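You operate a simulated robot arm through the tools that you are given. There is no shell and no other tool.

You run a simulated robot arm. Do the job below in one go: nothing can be reset, and whatever is moved stays where it is left.

JOB
Put things in order on the top of the locker beside the cooker. At the end: the silver ladle from the top of the locker beside the cooker stands where the red torque key stood; the white jar card (marked "OATS") from the top of the locker beside the cooker stands where the grey rolled cloth stood; the grey rolled cloth stands on top of the blue bowl; the red torque key from the top of the locker beside the cooker stands where the white jar card stood; whatever was shut is shut again. Leave all else as you found it, and nothing knocked over.

The check looks at the end state, three seconds after you hand in, the way a careful person would. Anything else that was tipped, shoved, dropped, spilled or broken makes it a failure. Flat cloth is picked up by pressing the open fingertips on it (5 to 10 N) and closing them slowly along it; thin cloth reads only 2 to 8 mm in the jaws.

ROBOT AND FRAMES
A 7-joint arm with a two-finger parallel gripper, fixed in place. Base frame: the origin is at the foot of the arm, x ahead of it, y to its left, z up; the work surface is at about z = 0. Lengths are in m, angles in degrees, forces in N, time in s.
With the tool pointing down near the work surface it reaches from about 0.24 to 0.62 m from the base axis. Its first joint turns from -66.0 to 66.0 degrees. Payload 2.6 kg.
Tool frame: the origin (TCP) lies between the finger pads and is the grasp point; the fingertips stand 0.03 m ahead of it; z points along the fingers, y is the line along which they close. The gripper opens to 0.094 m. The fingers are 0.028 m wide and 0.01 m thick; the gripper's body (0.05 by 0.096 m) begins 0.055 m behind the TCP.
Orientation is that of the tool frame in the base frame, as a unit quaternion [x, y, z, w]. With the fingers straight down and closing along the base's y, the tool's x points along the base's -x, its y along +y and its z along -z.

CONTROLS
- The arm moves only by the tool move_arm. Its argument "steps" is a list of rows, each a list of 7 numbers: the shift along the base's x, y, z in units of 250 mm (1.0 is 250 mm), then the turn, a rotation vector about the base's x, y, z in units of 90 degrees (1.0 is 90 degrees), then the closure in counts, from 0 (fully open) to 255 (shut). In form: [[dx, dy, dz, wx, wy, wz, hand], ...]. A call has 1 to 20 rows; each row is the pose to reach, as a shift and turn from the pose commanded when the call began. A call with a number of a shift or a turn outside -1 to 1 is refused whole. Each row takes 0.2 s and may step no farther than 0.05 m and 8.6 degrees from the row before; otherwise, or with a gripper value out of range, the whole call is refused. A pose out of reach is approached as far as the arm can. The call stops where the force on the tool passes 40 N (or 10 N more than at its start, if that is more) or the arm is blocked; 0.2 s more then pass. The fingers move at their own pace (about 0.072 m/s each) and stop on an object; they squeeze with about 23 N. The grip force told is the motor's: it shows also when the fingers shut on nothing. Time passes only in rows, and 0.2 s behind the last, so rows that repeat a pose let the fingers close. The reply holds the time, the measured pose of the TCP, the force on the tool along the base axes, the opening and the grip force, in the units named above and with some noise, with the torque about the TCP (base axes, N m) and any sound that the robot's microphone picked up, and new pictures: "views" is both (left out), scene, wrist or none.
- Cameras (640 x 400 px; columns grow to the right, rows downward): "scene" is fixed at [0.0209, 0.4196, 0.5769]; the picture's right is [-0.89, -0.45, 0.00], its down [-0.21, 0.41, -0.89] and it looks along [0.40, -0.79, -0.46] (base axes); focal length 319 px, centre (320, 200). "wrist" rides on the gripper at [0.076, 0.014, -0.102] in the tool frame; the picture's right is [-0.18, 0.98, 0.00], its down [-0.75, -0.14, -0.64] and it looks along [-0.63, -0.12, 0.77] (tool axes); focal length 243 px, centre (320, 200). There is no depth. A picture from a camera that has moved, and an enlarged one, comes with that camera's place and axes in the base frame and with its lens.
- enlarge(camera, box): a new picture of the part [left, top, right, bottom] of that camera's present view, enlarged. The clock stands still meanwhile.
- hand_in(): hands the job in; it is judged then, once.

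Nothing tells you positions but the pictures and the camera data. Unless the task says otherwise, let go and move clear before handing in.

The tools are called by a JSON object that holds its "api" and its "payload". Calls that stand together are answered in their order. move_arm: Moves the arm, as the interface text tells. Its arguments: {"type":"object","properties":{"steps":{"type":"array","items":{"type":"array","items":{"type":"number"}}},"views":{"type":"string","enum":["both","scene","wrist","none"]}},"required":["steps"]} The other tools are called the same way: enlarge (camera, box) takes an enlarged picture of a part of a camera's view; hand_in () hands the job in.

At the start:

```text
time: 0.0
ee_pos: [0.3623, -0.0011, 0.3658]
tool_rot: [0.0, 1.0, 0.0, 0.0]
force: [0.7, -0.5, -0.2]
wrist_torque: [0.03, 0.0, -0.01]
opening: 0.094
grip_force: 0.1
```

scene: 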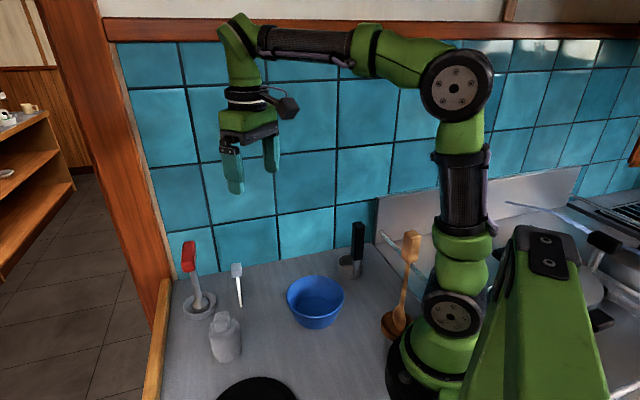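
wrist: 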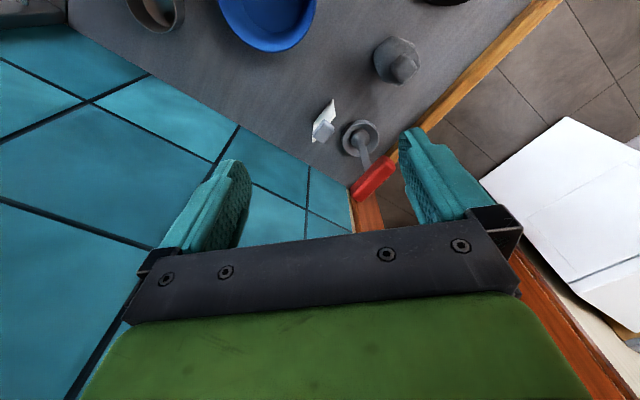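

I see a counter with a red-handled tool standing in a grey holder, a white card, a grey rolled object, a blue bowl, a black-handled item in a holder and wooden spoon nearby. I'll enlarge the views to identify everything before moving.

{"api": "enlarge", "payload": {"camera": "scene", "box": [150, 220, 310, 320]}}

{"api": "enlarge", "payload": {"camera": "scene", "box": [150, 300, 310, 400]}}

{"api": "enlarge", "payload": {"camera": "scene", "box": [280, 210, 440, 310]}}

{"api": "enlarge", "payload": {"camera": "wrist", "box": [280, 20, 480, 220]}}

{"api": "enlarge", "payload": {"camera": "wrist", "box": [100, 0, 320, 110]}}

```text
4.00 times, centred on (230, 270) of scene
camera zoom: at [0.0209, 0.4196, 0.5769], right [-0.89, -0.45, 0.0], down [-0.21, 0.41, -0.89], along [0.4, -0.79, -0.46], focal length 1276 px, centre (680, -80)
```

zoom: 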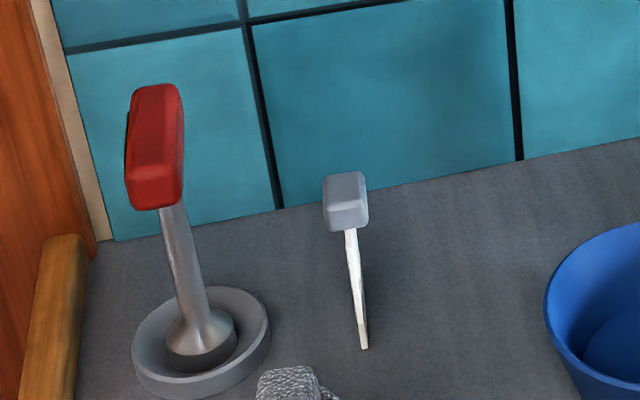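

```text
4.00 times, centred on (230, 350) of scene
camera zoom: at [0.0209, 0.4196, 0.5769], right [-0.89, -0.45, 0.0], down [-0.21, 0.41, -0.89], along [0.4, -0.79, -0.46], focal length 1276 px, centre (680, -400)
```

zoom: 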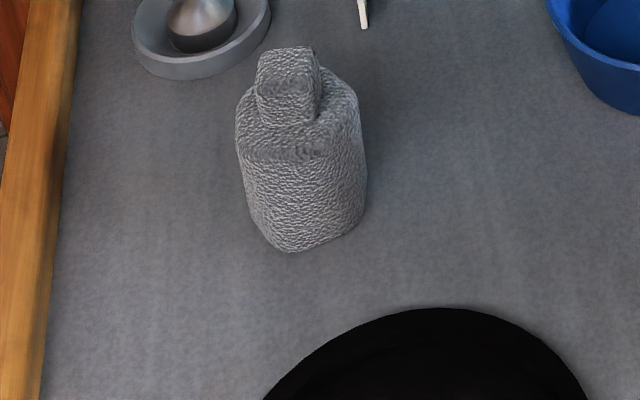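

```text
4.00 times, centred on (360, 260) of scene
camera zoom: at [0.0209, 0.4196, 0.5769], right [-0.89, -0.45, 0.0], down [-0.21, 0.41, -0.89], along [0.4, -0.79, -0.46], focal length 1276 px, centre (160, -40)
```

zoom: 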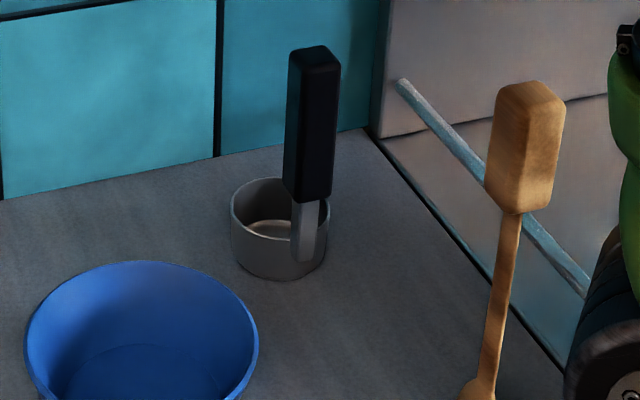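

```text
2.00 times, centred on (380, 120) of wrist
camera zoom: at [0.2852, 0.0134, 0.4679], right [0.18, 0.98, 0.0], down [0.75, -0.14, 0.64], along [0.63, -0.12, -0.77], focal length 485 px, centre (200, 360)
```

zoom: 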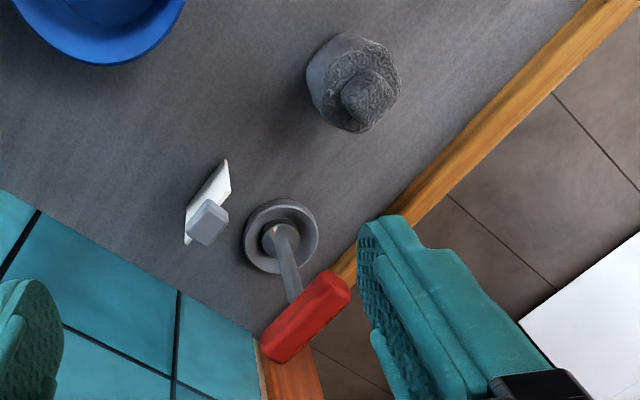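

```text
2.91 times, centred on (210, 55) of wrist
camera zoom: at [0.2852, 0.0134, 0.4679], right [0.18, 0.98, 0.0], down [0.75, -0.14, 0.64], along [0.63, -0.12, -0.77], focal length 706 px, centre (640, 622)
```

zoom: 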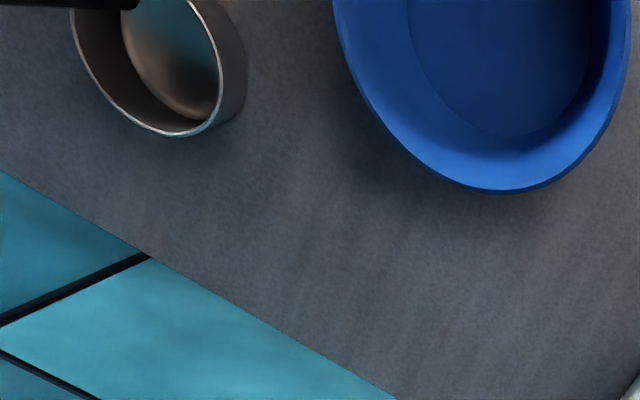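

The key objects look like: red key (≈0.52, 0.05), white card (≈0.44, 0.0), grey cloth roll (≈0.385, 0.12), blue bowl (≈0.27, -0.06) and ladle (≈0.25, -0.22). I'll zoom closer on each one before moving.

{"api": "enlarge", "payload": {"camera": "wrist", "box": [296, 85, 360, 155]}}

{"api": "enlarge", "payload": {"camera": "wrist", "box": [330, 105, 410, 215]}}

{"api": "enlarge", "payload": {"camera": "wrist", "box": [360, 20, 440, 100]}}

{"api": "enlarge", "payload": {"camera": "scene", "box": [215, 250, 265, 315]}}

{"api": "enlarge", "payload": {"camera": "scene", "box": [330, 215, 380, 285]}}

{"api": "enlarge", "payload": {"camera": "scene", "box": [175, 235, 225, 325]}}

```text
5.71 times, centred on (328, 120) of wrist
camera zoom: at [0.2852, 0.0134, 0.4679], right [0.18, 0.98, 0.0], down [0.75, -0.14, 0.64], along [0.63, -0.12, -0.77], focal length 1386 px, centre (274, 657)
```

zoom: 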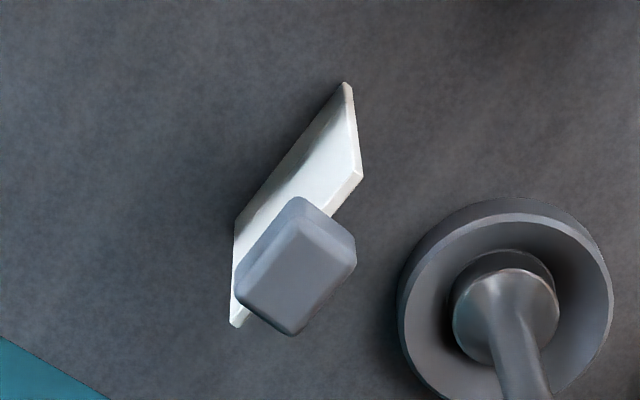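

```text
3.64 times, centred on (370, 160) of wrist
camera zoom: at [0.2852, 0.0134, 0.4679], right [0.18, 0.98, 0.0], down [0.75, -0.14, 0.64], along [0.63, -0.12, -0.77], focal length 882 px, centre (138, 346)
```

zoom: 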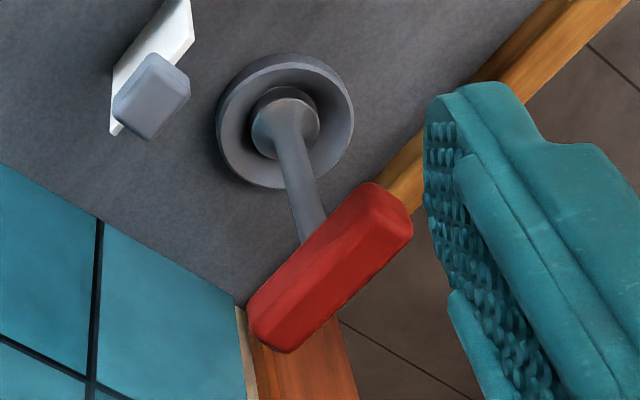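

```text
5.00 times, centred on (400, 60) of wrist
camera zoom: at [0.2852, 0.0134, 0.4679], right [0.18, 0.98, 0.0], down [0.75, -0.14, 0.64], along [0.63, -0.12, -0.77], focal length 1213 px, centre (-80, 900)
```

zoom: 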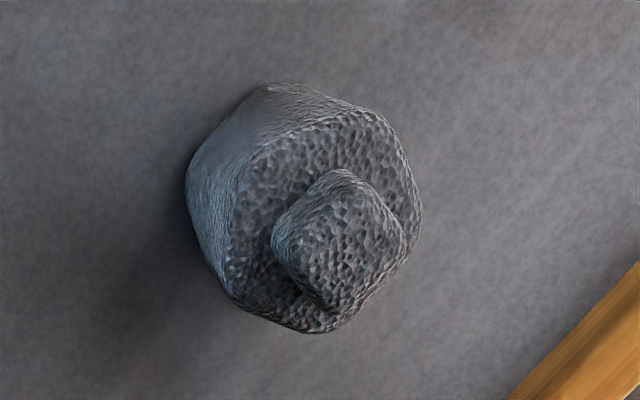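

```text
6.15 times, centred on (240, 282) of scene
camera zoom: at [0.0209, 0.4196, 0.5769], right [-0.89, -0.45, 0.0], down [-0.21, 0.41, -0.89], along [0.4, -0.79, -0.46], focal length 1963 px, centre (812, -308)
```

zoom: 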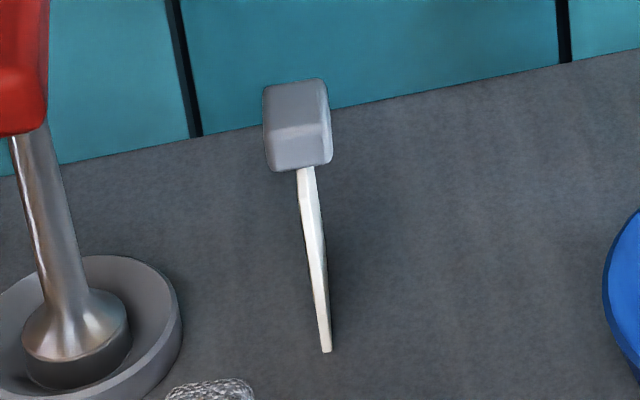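

```text
5.71 times, centred on (355, 250) of scene
camera zoom: at [0.0209, 0.4196, 0.5769], right [-0.89, -0.45, 0.0], down [-0.21, 0.41, -0.89], along [0.4, -0.79, -0.46], focal length 1822 px, centre (120, -86)
```

zoom: 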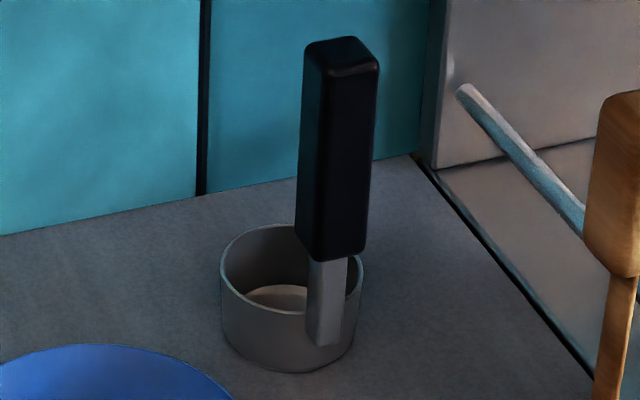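

```text
4.44 times, centred on (200, 280) of scene
camera zoom: at [0.0209, 0.4196, 0.5769], right [-0.89, -0.45, 0.0], down [-0.21, 0.41, -0.89], along [0.4, -0.79, -0.46], focal length 1418 px, centre (853, -156)
```

zoom: 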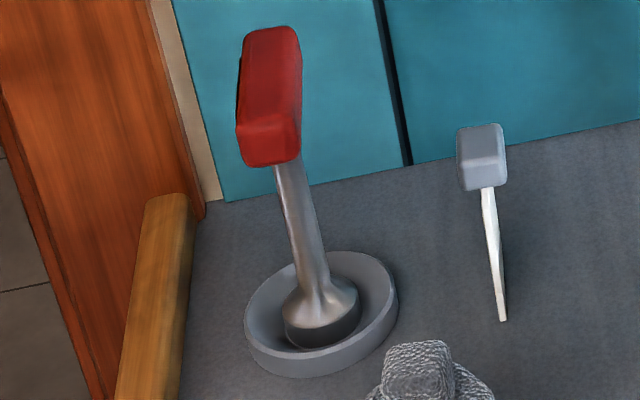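

Everything is set out in a frame turned 45° to the base: the wall runs along (0.71, 0.71). The target knobs and handles seem aligned with it. I'll turn the gripper −45° and hover nearer the cloth for a better look.

{"api": "move_arm", "payload": {"steps": [[-0.008, 0.1, -0.02, 0, 0, -0.083, 0], [-0.016, 0.2, -0.04, 0, 0, -0.166, 0], [-0.024, 0.3, -0.06, 0, 0, -0.25, 0], [-0.032, 0.4, -0.08, 0, 0, -0.333, 0], [-0.04, 0.5, -0.1, 0, 0, -0.416, 0], [-0.05, 0.6, -0.12, 0, 0, -0.5, 0], [-0.05, 0.6, -0.12, 0, 0, -0.5, 0]]}}

```text
time: 1.6
ee_pos: [0.3509, 0.148, 0.3355]
tool_rot: [0.382, 0.924, 0.001, 0.0]
force: [-0.2, 0.3, 0.2]
wrist_torque: [0.0, -0.02, 0.03]
opening: 0.0937
grip_force: 0.0
camera wrist: at [0.307, 0.2129, 0.4388], right [0.83, 0.56, 0.0], down [0.43, -0.63, 0.64], along [0.36, -0.53, -0.77], focal length 243 px, centre (320, 200)
```

scene: 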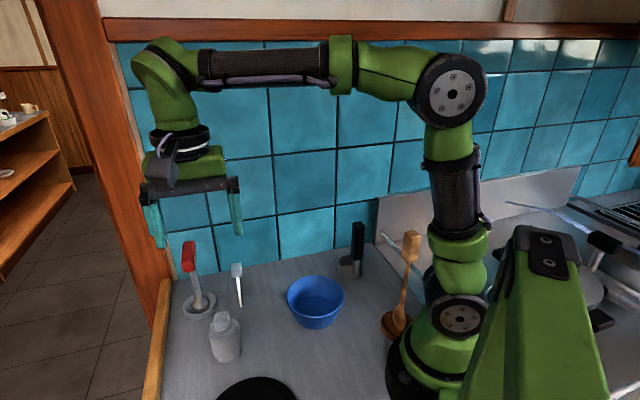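
wrist: 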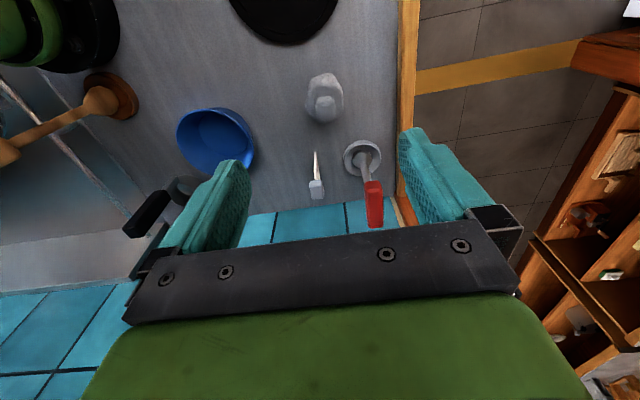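

The gripper now lines up with the locker, and I can see the cloth, card, key, bowl and a black disc. I'll zoom in to measure.

{"api": "enlarge", "payload": {"camera": "wrist", "box": [290, 60, 370, 130]}}

{"api": "enlarge", "payload": {"camera": "wrist", "box": [290, 130, 400, 240]}}

{"api": "enlarge", "payload": {"camera": "wrist", "box": [160, 90, 280, 190]}}

{"api": "enlarge", "payload": {"camera": "wrist", "box": [220, 0, 350, 60]}}

```text
5.71 times, centred on (330, 95) of wrist
camera zoom: at [0.307, 0.2129, 0.4388], right [0.83, 0.56, 0.0], down [0.43, -0.63, 0.64], along [0.36, -0.53, -0.77], focal length 1386 px, centre (263, 800)
```

zoom: 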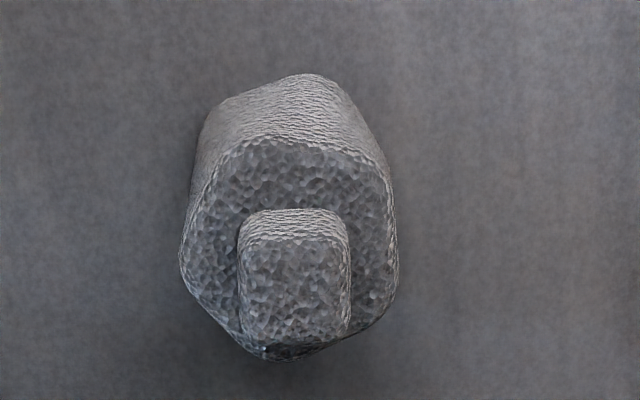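

```text
3.64 times, centred on (345, 185) of wrist
camera zoom: at [0.307, 0.2129, 0.4388], right [0.83, 0.56, 0.0], down [0.43, -0.63, 0.64], along [0.36, -0.53, -0.77], focal length 882 px, centre (229, 254)
```

zoom: 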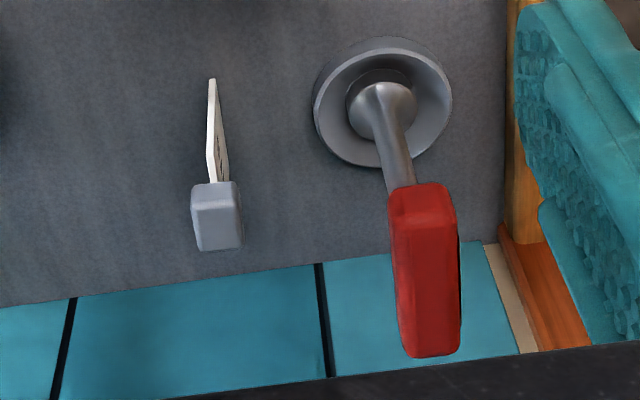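

```text
4.00 times, centred on (220, 140) of wrist
camera zoom: at [0.307, 0.2129, 0.4388], right [0.83, 0.56, 0.0], down [0.43, -0.63, 0.64], along [0.36, -0.53, -0.77], focal length 970 px, centre (720, 440)
```

zoom: 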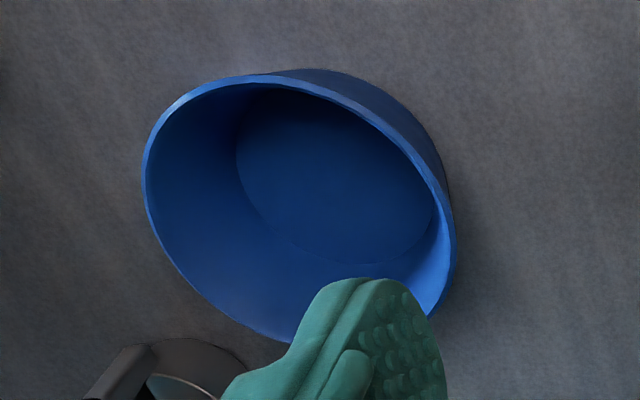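

```text
4.92 times, centred on (285, 30) of wrist
camera zoom: at [0.307, 0.2129, 0.4388], right [0.83, 0.56, 0.0], down [0.43, -0.63, 0.64], along [0.36, -0.53, -0.77], focal length 1194 px, centre (492, 1037)
```

zoom: 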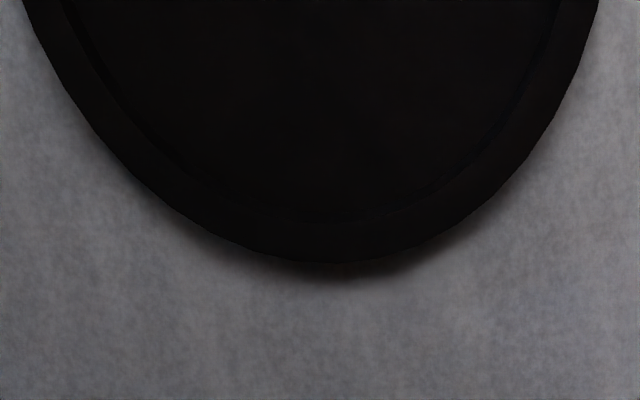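

The cloth knob is at about (0.381, 0.120), with its top near z≈0.105. I'll hover above it and check alignment in the wrist view.

{"api": "move_arm", "payload": {"steps": [[0.06, -0.055, -0.12, 0, 0, 0, 0], [0.12, -0.11, -0.24, 0, 0, 0, 0], [0.12, -0.11, -0.36, 0, 0, 0, 0], [0.12, -0.11, -0.46, 0, 0, 0, 0], [0.12, -0.11, -0.46, 0, 0, 0, 0]]}}

```text
time: 2.8
ee_pos: [0.3771, 0.1201, 0.2185]
tool_rot: [0.382, 0.924, 0.0, 0.001]
force: [0.3, -0.7, 0.5]
wrist_torque: [-0.01, 0.0, -0.01]
opening: 0.0942
grip_force: 0.0
camera wrist: at [0.3343, 0.184, 0.3213], right [0.83, 0.56, 0.0], down [0.43, -0.63, 0.64], along [0.36, -0.53, -0.77], focal length 243 px, centre (320, 200)
```

scene: 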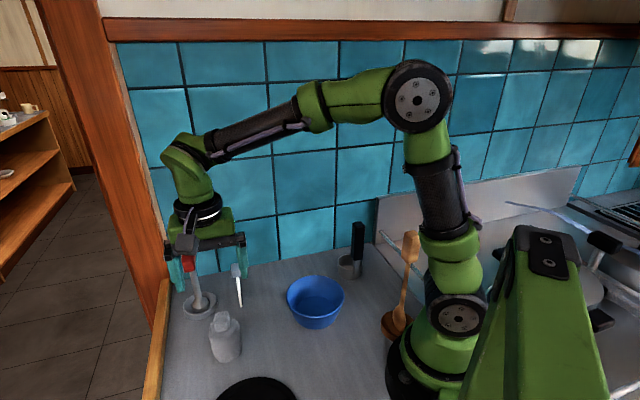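
wrist: 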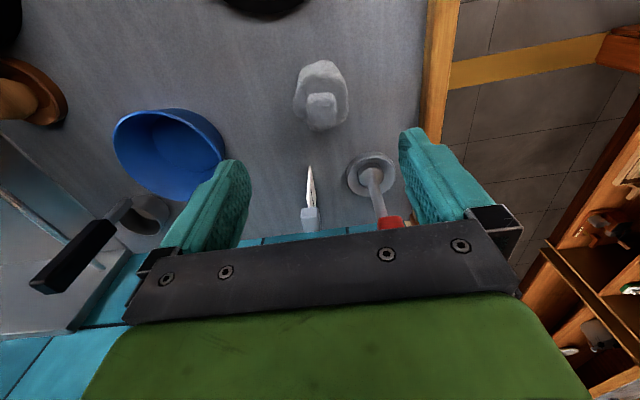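

The knob sits nearly in the right column. I'll zoom in for its exact place.

{"api": "enlarge", "payload": {"camera": "wrist", "box": [280, 50, 360, 140]}}

{"api": "enlarge", "payload": {"camera": "scene", "box": [195, 300, 255, 370]}}

```text
4.44 times, centred on (320, 95) of wrist
camera zoom: at [0.3343, 0.184, 0.3213], right [0.83, 0.56, 0.0], down [0.43, -0.63, 0.64], along [0.36, -0.53, -0.77], focal length 1078 px, centre (320, 667)
```

zoom: 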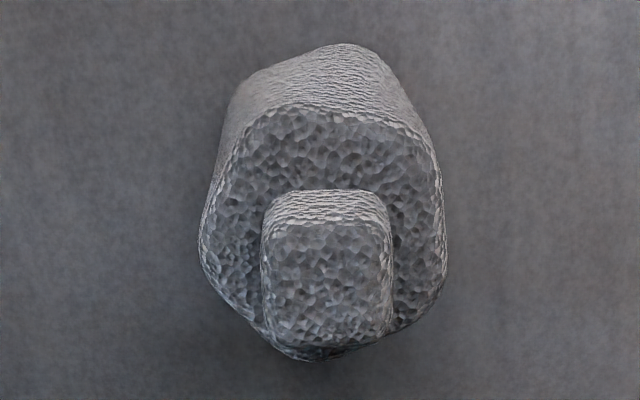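

```text
5.71 times, centred on (225, 335) of scene
camera zoom: at [0.0209, 0.4196, 0.5769], right [-0.89, -0.45, 0.0], down [-0.21, 0.41, -0.89], along [0.4, -0.79, -0.46], focal length 1822 px, centre (863, -571)
```

zoom: 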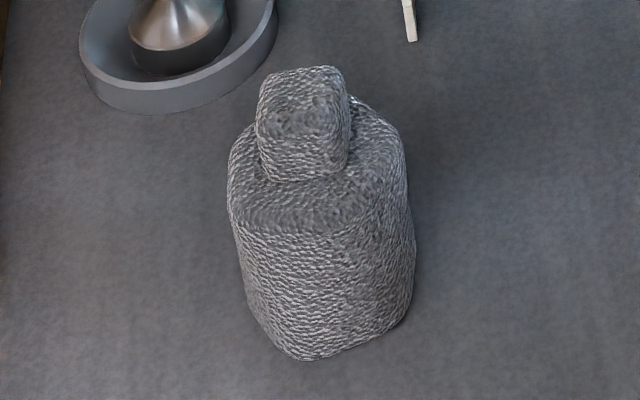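

The cloth knob is at (0.381, 0.118): its top is at z≈0.102 and its shoulder at z≈0.083. I'll go down to just above it.

{"api": "move_arm", "payload": {"steps": [[0.012, -0.01, -0.1, 0, 0, 0, 0], [0.012, -0.01, -0.2, 0, 0, 0, 0], [0.012, -0.01, -0.27, 0, 0, 0, 0], [0.012, -0.01, -0.27, 0, 0, 0, 0]]}}

{"api": "enlarge", "payload": {"camera": "wrist", "box": [220, 80, 420, 220]}}

```text
time: 3.8
ee_pos: [0.3798, 0.1187, 0.1511]
tool_rot: [0.382, 0.924, 0.0, 0.0]
force: [-0.2, -0.2, -0.1]
wrist_torque: [-0.02, 0.01, 0.0]
opening: 0.0939
grip_force: 0.0
camera wrist: at [0.337, 0.1833, 0.2547], right [0.83, 0.56, 0.0], down [0.43, -0.63, 0.64], along [0.36, -0.53, -0.77], focal length 243 px, centre (320, 200)
```

scene: 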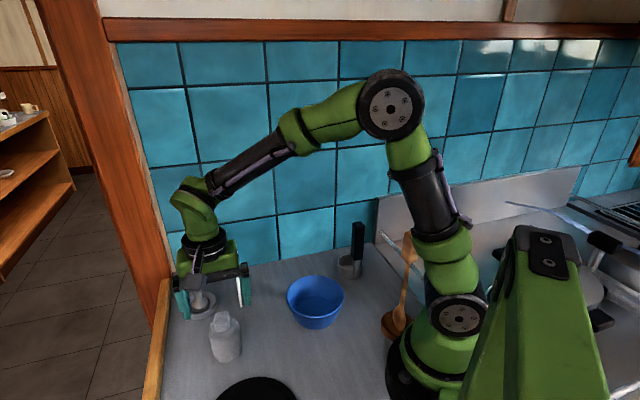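
wrist: 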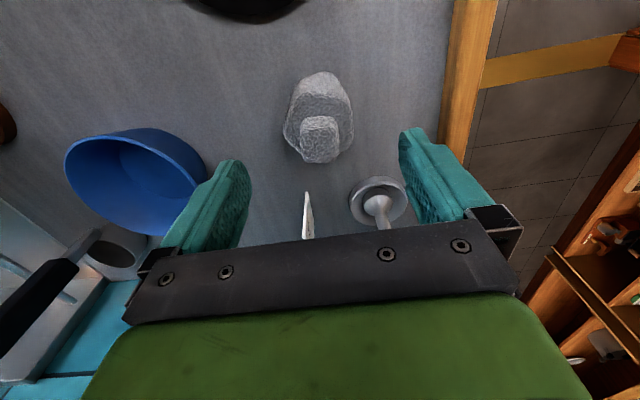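

```text
2.86 times, centred on (320, 150) of wrist
camera zoom: at [0.337, 0.1833, 0.2547], right [0.83, 0.56, 0.0], down [0.43, -0.63, 0.64], along [0.36, -0.53, -0.77], focal length 693 px, centre (320, 343)
```

zoom: 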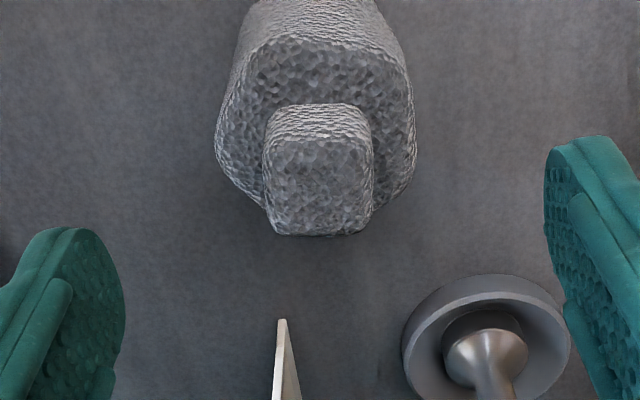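

The knob is centred between the fingers. I'll descend so the tips sit just above the shoulder, then close on the knob.

{"api": "move_arm", "payload": {"steps": [[0, 0, -0.07, 0, 0, 0, 0], [0, 0, -0.134, 0, 0, 0, 0], [0, 0, -0.134, 0, 0, 0, 120], [0, 0, -0.134, 0, 0, 0, 180], [0, 0, -0.134, 0, 0, 0, 255], [0, 0, -0.134, 0, 0, 0, 255], [0, 0, -0.134, 0, 0, 0, 255]]}}

{"api": "enlarge", "payload": {"camera": "wrist", "box": [220, 80, 420, 220]}}

{"api": "enlarge", "payload": {"camera": "scene", "box": [160, 240, 270, 370]}}

```text
time: 5.4
ee_pos: [0.3827, 0.1185, 0.1186]
tool_rot: [0.383, 0.924, -0.001, 0.0]
force: [0.0, -0.1, -0.6]
wrist_torque: [0.01, 0.06, 0.04]
opening: 0.0274
grip_force: 23.2
camera wrist: at [0.3383, 0.1839, 0.2219], right [0.83, 0.56, 0.0], down [0.43, -0.63, 0.64], along [0.36, -0.53, -0.77], focal length 243 px, centre (320, 200)
```

scene: 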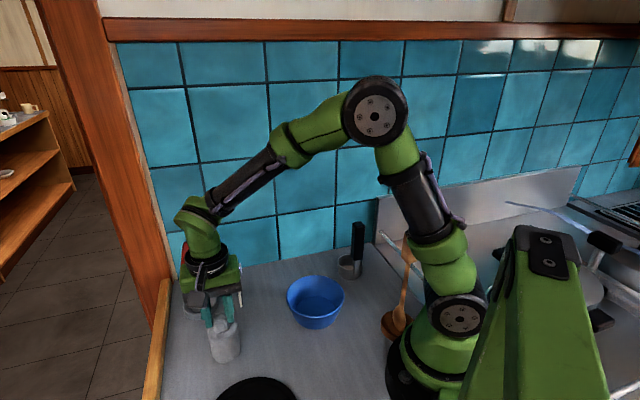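
wrist: 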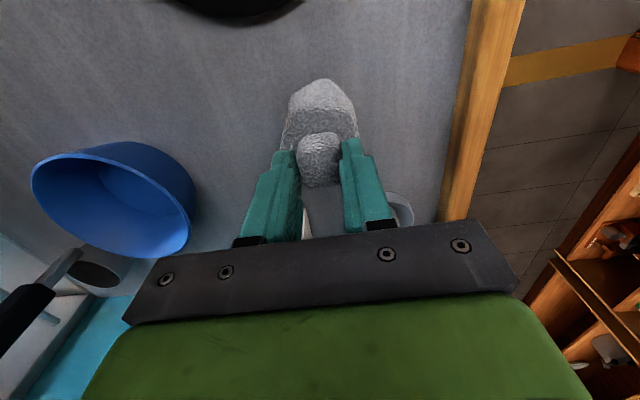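

```text
2.86 times, centred on (320, 150) of wrist
camera zoom: at [0.3383, 0.1839, 0.2219], right [0.83, 0.56, 0.0], down [0.43, -0.63, 0.64], along [0.36, -0.53, -0.77], focal length 693 px, centre (320, 343)
```

zoom: 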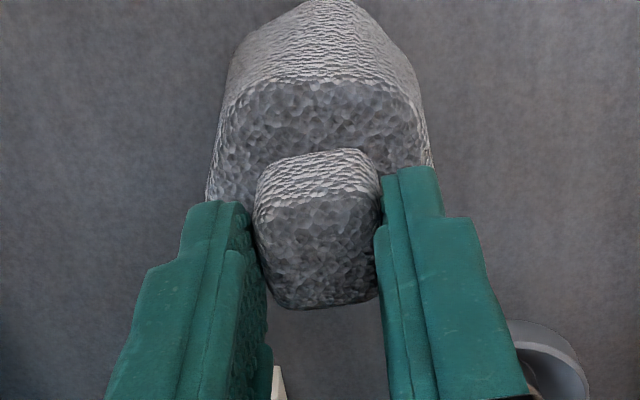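

```text
3.08 times, centred on (215, 305) of scene
camera zoom: at [0.0209, 0.4196, 0.5769], right [-0.89, -0.45, 0.0], down [-0.21, 0.41, -0.89], along [0.4, -0.79, -0.46], focal length 981 px, centre (643, -123)
```

zoom: 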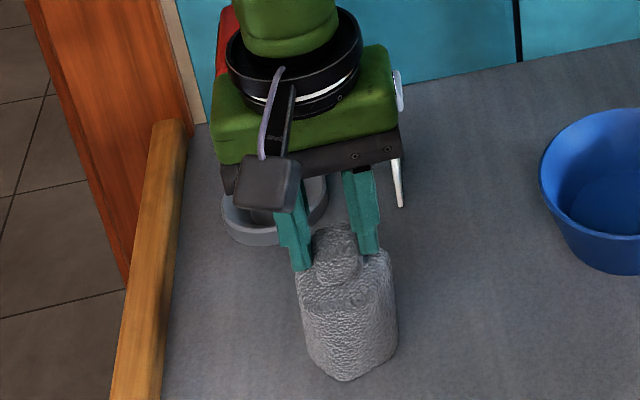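

The knob is held firmly (27 mm, 23 N). I'll lift straight up and check it's secure.

{"api": "move_arm", "payload": {"steps": [[0, 0, 0.06, 0, 0, 0, 255], [0, 0, 0.16, 0, 0, 0, 255], [0, 0, 0.28, 0, 0, 0, 255], [0, 0, 0.4, 0, 0, 0, 255], [0, 0, 0.52, 0, 0, 0, 255], [0, 0, 0.52, 0, 0, 0, 255]]}}

{"api": "enlarge", "payload": {"camera": "scene", "box": [150, 200, 290, 350]}}

```text
time: 6.8
ee_pos: [0.3831, 0.1173, 0.2511]
tool_rot: [0.383, 0.924, -0.001, 0.0]
force: [-0.3, 0.4, -0.6]
wrist_torque: [0.01, -0.01, 0.02]
opening: 0.0274
grip_force: 23.2
camera wrist: at [0.3381, 0.1822, 0.3534], right [0.83, 0.56, 0.0], down [0.43, -0.63, 0.64], along [0.36, -0.53, -0.77], focal length 243 px, centre (320, 200)
```

scene: 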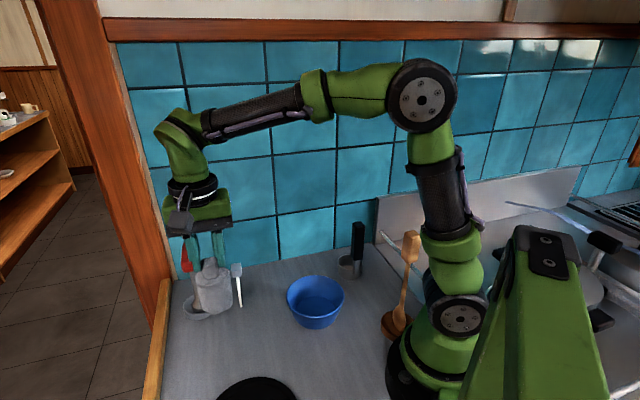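
wrist: 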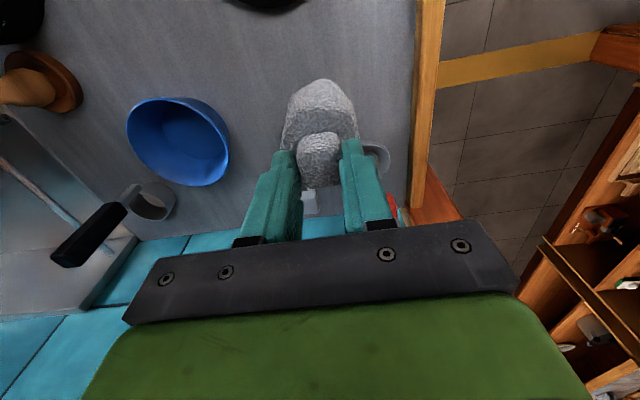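

```text
2.67 times, centred on (220, 275) of scene
camera zoom: at [0.0209, 0.4196, 0.5769], right [-0.89, -0.45, 0.0], down [-0.21, 0.41, -0.89], along [0.4, -0.79, -0.46], focal length 850 px, centre (587, 0)
```

zoom: 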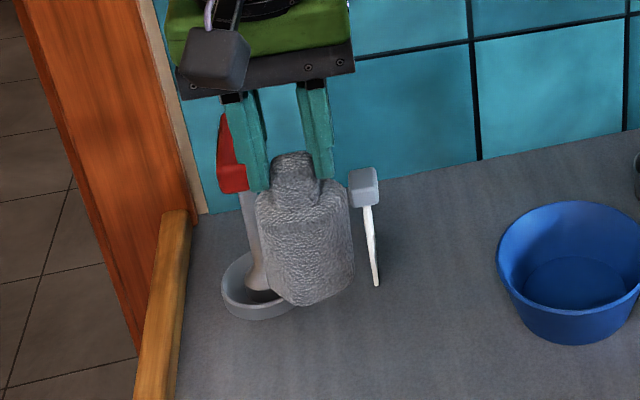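

The cloth hangs upright and secure. I'll zoom on the bowl and the ladle from here to fix their positions.

{"api": "enlarge", "payload": {"camera": "wrist", "box": [110, 80, 250, 200]}}

{"api": "enlarge", "payload": {"camera": "wrist", "box": [40, 160, 200, 280]}}

{"api": "enlarge", "payload": {"camera": "scene", "box": [270, 260, 360, 340]}}

```text
3.33 times, centred on (180, 140) of wrist
camera zoom: at [0.3381, 0.1822, 0.3534], right [0.83, 0.56, 0.0], down [0.43, -0.63, 0.64], along [0.36, -0.53, -0.77], focal length 809 px, centre (787, 400)
```

zoom: 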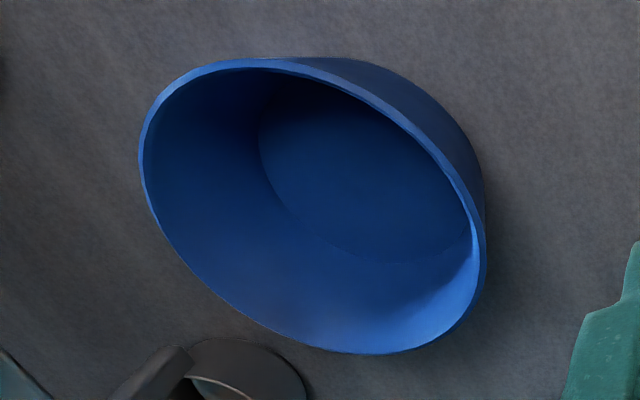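

```text
3.33 times, centred on (120, 220) of wrist
camera zoom: at [0.3381, 0.1822, 0.3534], right [0.83, 0.56, 0.0], down [0.43, -0.63, 0.64], along [0.36, -0.53, -0.77], focal length 809 px, centre (987, 133)
```

zoom: 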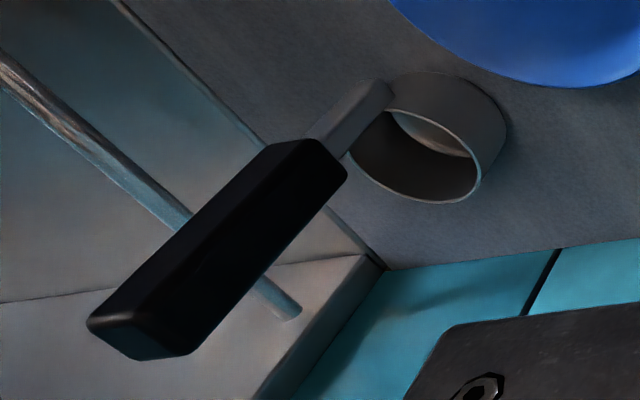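

```text
5.00 times, centred on (315, 300) of scene
camera zoom: at [0.0209, 0.4196, 0.5769], right [-0.89, -0.45, 0.0], down [-0.21, 0.41, -0.89], along [0.4, -0.79, -0.46], focal length 1595 px, centre (345, -300)
```

zoom: 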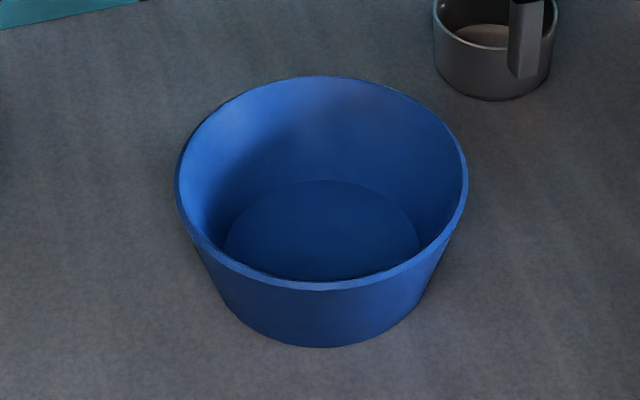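

The bowl centre comes out near (0.271, -0.053) with its rim at about z≈0.06; its floor is wide enough for the roll. I'll carry the cloth over the bowl at the present height.

{"api": "move_arm", "payload": {"steps": [[-0.074, -0.115, 0, 0, 0, 0, 255], [-0.148, -0.23, 0, 0, 0, 0, 255], [-0.222, -0.345, 0, 0, 0, 0, 255], [-0.296, -0.46, 0, 0, 0, 0, 255], [-0.37, -0.576, 0, 0, 0, 0, 255], [-0.443, -0.691, 0, 0, 0, 0, 255], [-0.443, -0.691, 0, 0, 0, 0, 255], [-0.443, -0.691, 0, 0, 0, 0, 255]]}}

{"api": "enlarge", "payload": {"camera": "scene", "box": [260, 200, 380, 350]}}

{"api": "enlarge", "payload": {"camera": "wrist", "box": [220, 60, 420, 220]}}

```text
time: 8.6
ee_pos: [0.2715, -0.0541, 0.2479]
tool_rot: [0.383, 0.924, 0.001, 0.0]
force: [0.8, 0.0, -1.3]
wrist_torque: [-0.01, -0.03, 0.0]
opening: 0.0274
grip_force: 23.1
camera wrist: at [0.2268, 0.0097, 0.3505], right [0.83, 0.56, 0.0], down [0.43, -0.63, 0.64], along [0.36, -0.53, -0.77], focal length 243 px, centre (320, 200)
```

scene: 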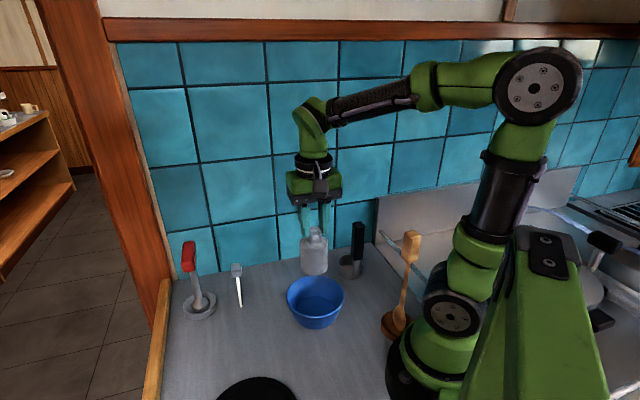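
wrist: 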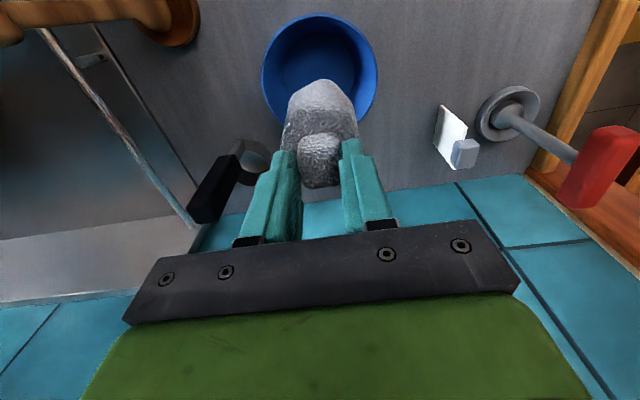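

```text
2.67 times, centred on (320, 275) of scene
camera zoom: at [0.0209, 0.4195, 0.5769], right [-0.89, -0.45, 0.0], down [-0.21, 0.41, -0.89], along [0.4, -0.79, -0.46], focal length 850 px, centre (320, 0)
```

zoom: 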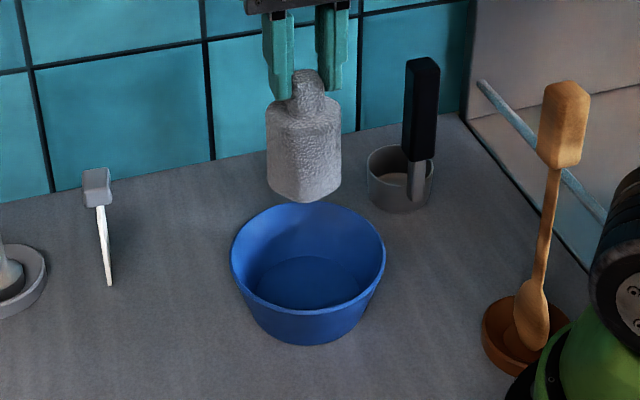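

```text
2.50 times, centred on (320, 140) of wrist
camera zoom: at [0.2268, 0.0097, 0.3505], right [0.83, 0.56, 0.0], down [0.43, -0.63, 0.64], along [0.36, -0.53, -0.77], focal length 606 px, centre (320, 350)
```

zoom: 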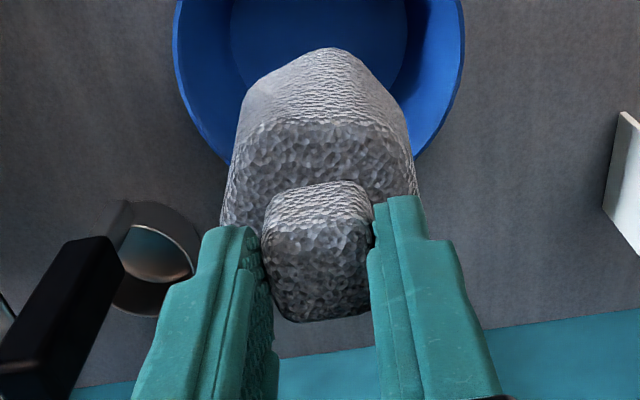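

The cloth is aligned over the bowl: the columns match, and it's off by ~3 mm in depth. I'll lower it to just above the bowl floor.

{"api": "move_arm", "payload": {"steps": [[-0.006, 0.01, -0.1, 0, 0, 0, 255], [-0.006, 0.01, -0.22, 0, 0, 0, 255], [-0.006, 0.01, -0.33, 0, 0, 0, 255], [-0.006, 0.01, -0.4, 0, 0, 0, 255], [-0.006, 0.01, -0.42, 0, 0, 0, 255], [-0.006, 0.01, -0.42, 0, 0, 0, 255]]}}

{"api": "enlarge", "payload": {"camera": "scene", "box": [260, 220, 380, 350]}}

{"api": "enlarge", "payload": {"camera": "wrist", "box": [220, 60, 420, 220]}}

```text
time: 9.6
ee_pos: [0.2713, -0.0532, 0.1604]
tool_rot: [0.385, 0.923, 0.0, 0.005]
force: [-5.4, -1.1, 14.5]
wrist_torque: [-0.27, 0.73, -0.04]
opening: 0.0272
grip_force: 23.2
stopped in row 4: the force on the tool passed its limit at 101 N (the readings are from after the stop); the commanded pose is now the measured one
camera wrist: at [0.2269, 0.0123, 0.2625], right [0.83, 0.56, 0.01], down [0.42, -0.63, 0.65], along [0.37, -0.53, -0.76], focal length 243 px, centre (320, 200)
```

scene: 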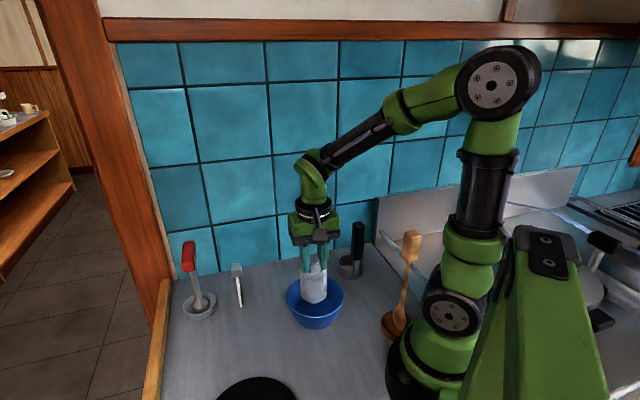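
wrist: 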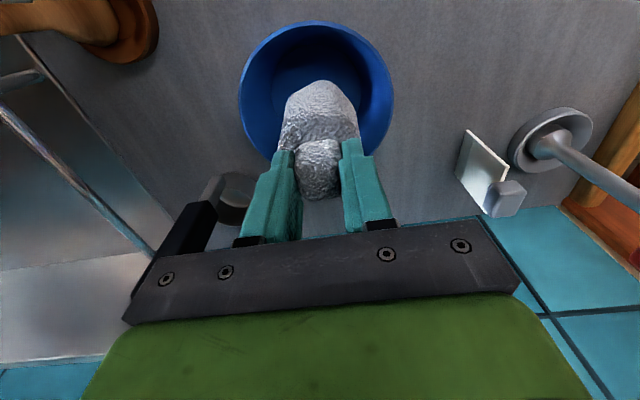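

```text
3.08 times, centred on (320, 285) of scene
camera zoom: at [0.0209, 0.4196, 0.5769], right [-0.89, -0.45, 0.0], down [-0.21, 0.41, -0.89], along [0.4, -0.79, -0.46], focal length 981 px, centre (320, -62)
```

zoom: 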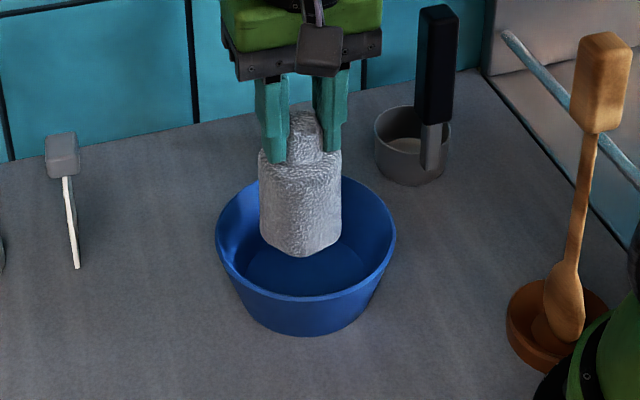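

```text
2.50 times, centred on (320, 140) of wrist
camera zoom: at [0.2269, 0.0123, 0.2625], right [0.83, 0.56, 0.01], down [0.42, -0.63, 0.65], along [0.37, -0.53, -0.76], focal length 606 px, centre (320, 350)
```

zoom: 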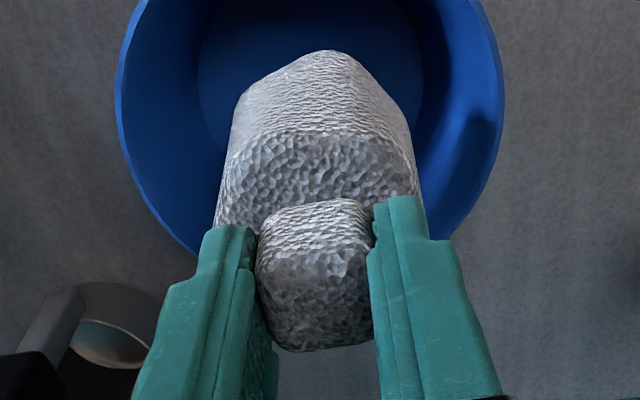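

The descent stopped early at TCP z≈0.160 with a hard contact. I'll look closely at how the cloth sits in the bowl before doing anything else.

{"api": "enlarge", "payload": {"camera": "scene", "box": [280, 255, 350, 335]}}

{"api": "enlarge", "payload": {"camera": "wrist", "box": [235, 20, 400, 140]}}

{"api": "enlarge", "payload": {"camera": "wrist", "box": [270, 70, 370, 220]}}

```text
5.00 times, centred on (315, 295) of scene
camera zoom: at [0.0209, 0.4196, 0.5769], right [-0.89, -0.45, 0.0], down [-0.21, 0.41, -0.89], along [0.4, -0.79, -0.46], focal length 1595 px, centre (345, -275)
```

zoom: 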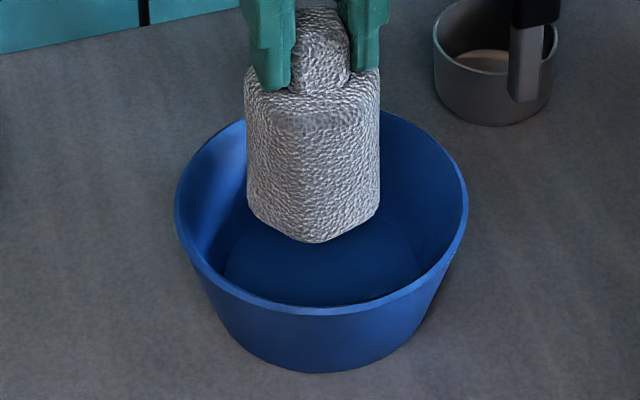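

```text
3.33 times, centred on (318, 80) of wrist
camera zoom: at [0.2269, 0.0123, 0.2625], right [0.83, 0.56, 0.01], down [0.42, -0.63, 0.65], along [0.37, -0.53, -0.76], focal length 809 px, centre (328, 600)
```

zoom: 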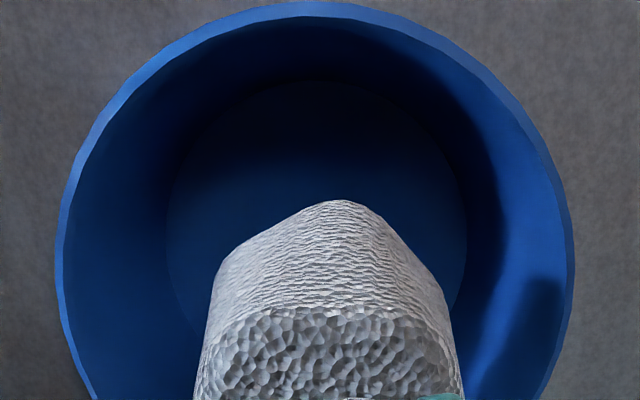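

```text
2.67 times, centred on (320, 145) of wrist
camera zoom: at [0.2269, 0.0123, 0.2625], right [0.83, 0.56, 0.01], down [0.42, -0.63, 0.65], along [0.37, -0.53, -0.76], focal length 647 px, centre (320, 347)
```

zoom: 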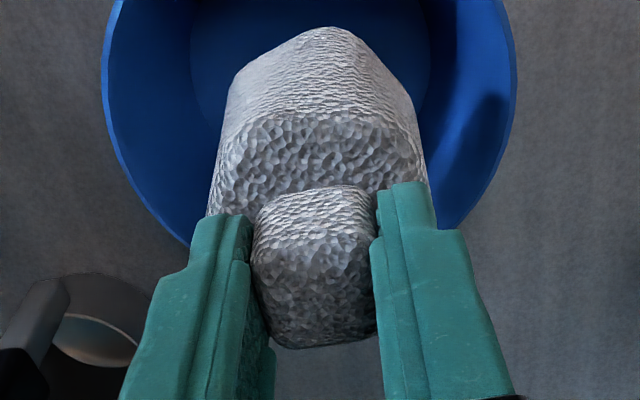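

The cloth seems to be pressing on the bowl's inside at about z≈0.045, and it was pushed up slightly in the grip. I'll ease up and level the tool to read the unloaded state.

{"api": "move_arm", "payload": {"steps": [[0, 0, 0.012, 0.001, 0.003, 0.001, 255], [0, 0, 0.024, 0.0024, 0.0059, 0.002, 255], [0, 0, 0.024, 0.0024, 0.0059, 0.002, 255], [0, 0, 0.024, 0.0024, 0.0059, 0.002, 255]]}}

{"api": "enlarge", "payload": {"camera": "scene", "box": [280, 245, 350, 325]}}

{"api": "enlarge", "payload": {"camera": "wrist", "box": [240, 20, 400, 200]}}

```text
time: 10.6
ee_pos: [0.2713, -0.0531, 0.1657]
tool_rot: [0.383, 0.924, 0.001, -0.001]
force: [0.8, -0.1, -1.8]
wrist_torque: [0.0, 0.0, 0.0]
opening: 0.0274
grip_force: 22.9
camera wrist: at [0.2282, 0.0117, 0.2688], right [0.82, 0.57, 0.0], down [0.43, -0.63, 0.64], along [0.36, -0.53, -0.77], focal length 243 px, centre (320, 200)
```

scene: 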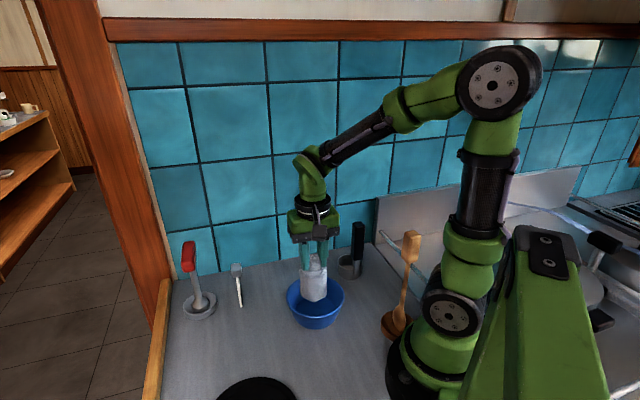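
wrist: 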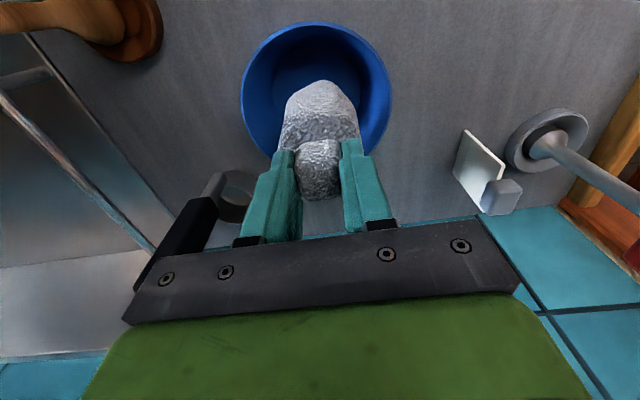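

```text
5.00 times, centred on (315, 285) of scene
camera zoom: at [0.0209, 0.4196, 0.5769], right [-0.89, -0.45, 0.0], down [-0.21, 0.41, -0.89], along [0.4, -0.79, -0.46], focal length 1595 px, centre (345, -225)
```

zoom: 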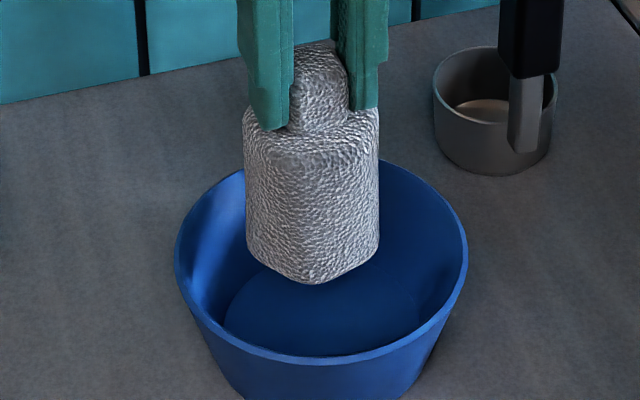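

```text
2.22 times, centred on (320, 110) of wrist
camera zoom: at [0.2282, 0.0117, 0.2688], right [0.82, 0.57, 0.0], down [0.43, -0.63, 0.64], along [0.36, -0.53, -0.77], focal length 539 px, centre (320, 400)
```

zoom: 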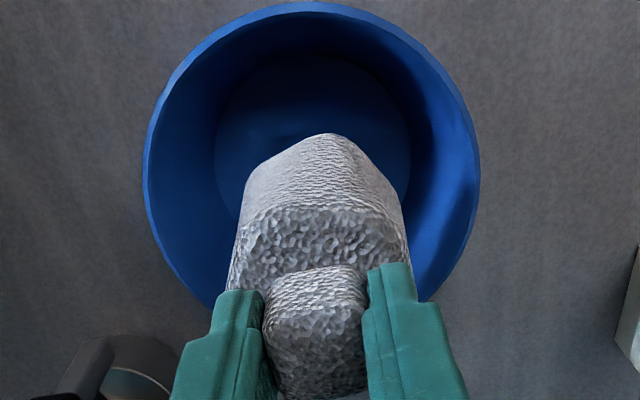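

Unloaded cleanly, and the cloth is still upright in the grip. It sits ~4 mm off the bowl centre along the wall direction, so I'll correct that and probe down gently.

{"api": "move_arm", "payload": {"steps": [[-0.006, -0.006, 0, 0, 0, 0, 255], [-0.012, -0.012, 0, 0, 0, 0, 255], [-0.012, -0.012, -0.008, 0, 0, 0, 255], [-0.012, -0.012, -0.012, 0, 0, 0, 255], [-0.012, -0.012, -0.016, 0, 0, 0, 255], [-0.012, -0.012, -0.018, 0, 0, 0, 255]], "views": "none"}}

```text
time: 12.0
ee_pos: [0.2685, -0.0566, 0.1608]
tool_rot: [0.381, 0.924, 0.001, 0.0]
force: [-0.3, 0.0, -0.7]
wrist_torque: [0.02, 0.01, 0.0]
opening: 0.0273
grip_force: 22.8
```

No contact yet. Continuing down in 1 mm steps.

{"api": "move_arm", "payload": {"steps": [[0, 0, -0.004, 0, 0, 0, 255], [0, 0, -0.008, 0, 0, 0, 255], [0, 0, -0.01, 0, 0, 0, 255]], "views": "none"}}

```text
time: 12.9
ee_pos: [0.2692, -0.0551, 0.1607]
tool_rot: [0.383, 0.924, 0.003, 0.002]
force: [-5.0, 1.1, 11.7]
wrist_torque: [-0.12, 0.23, -0.06]
opening: 0.0274
grip_force: 22.7
stopped in row 3: the force on the tool passed its limit at 42 N (the readings are from after the stop); the commanded pose is now the measured one
```

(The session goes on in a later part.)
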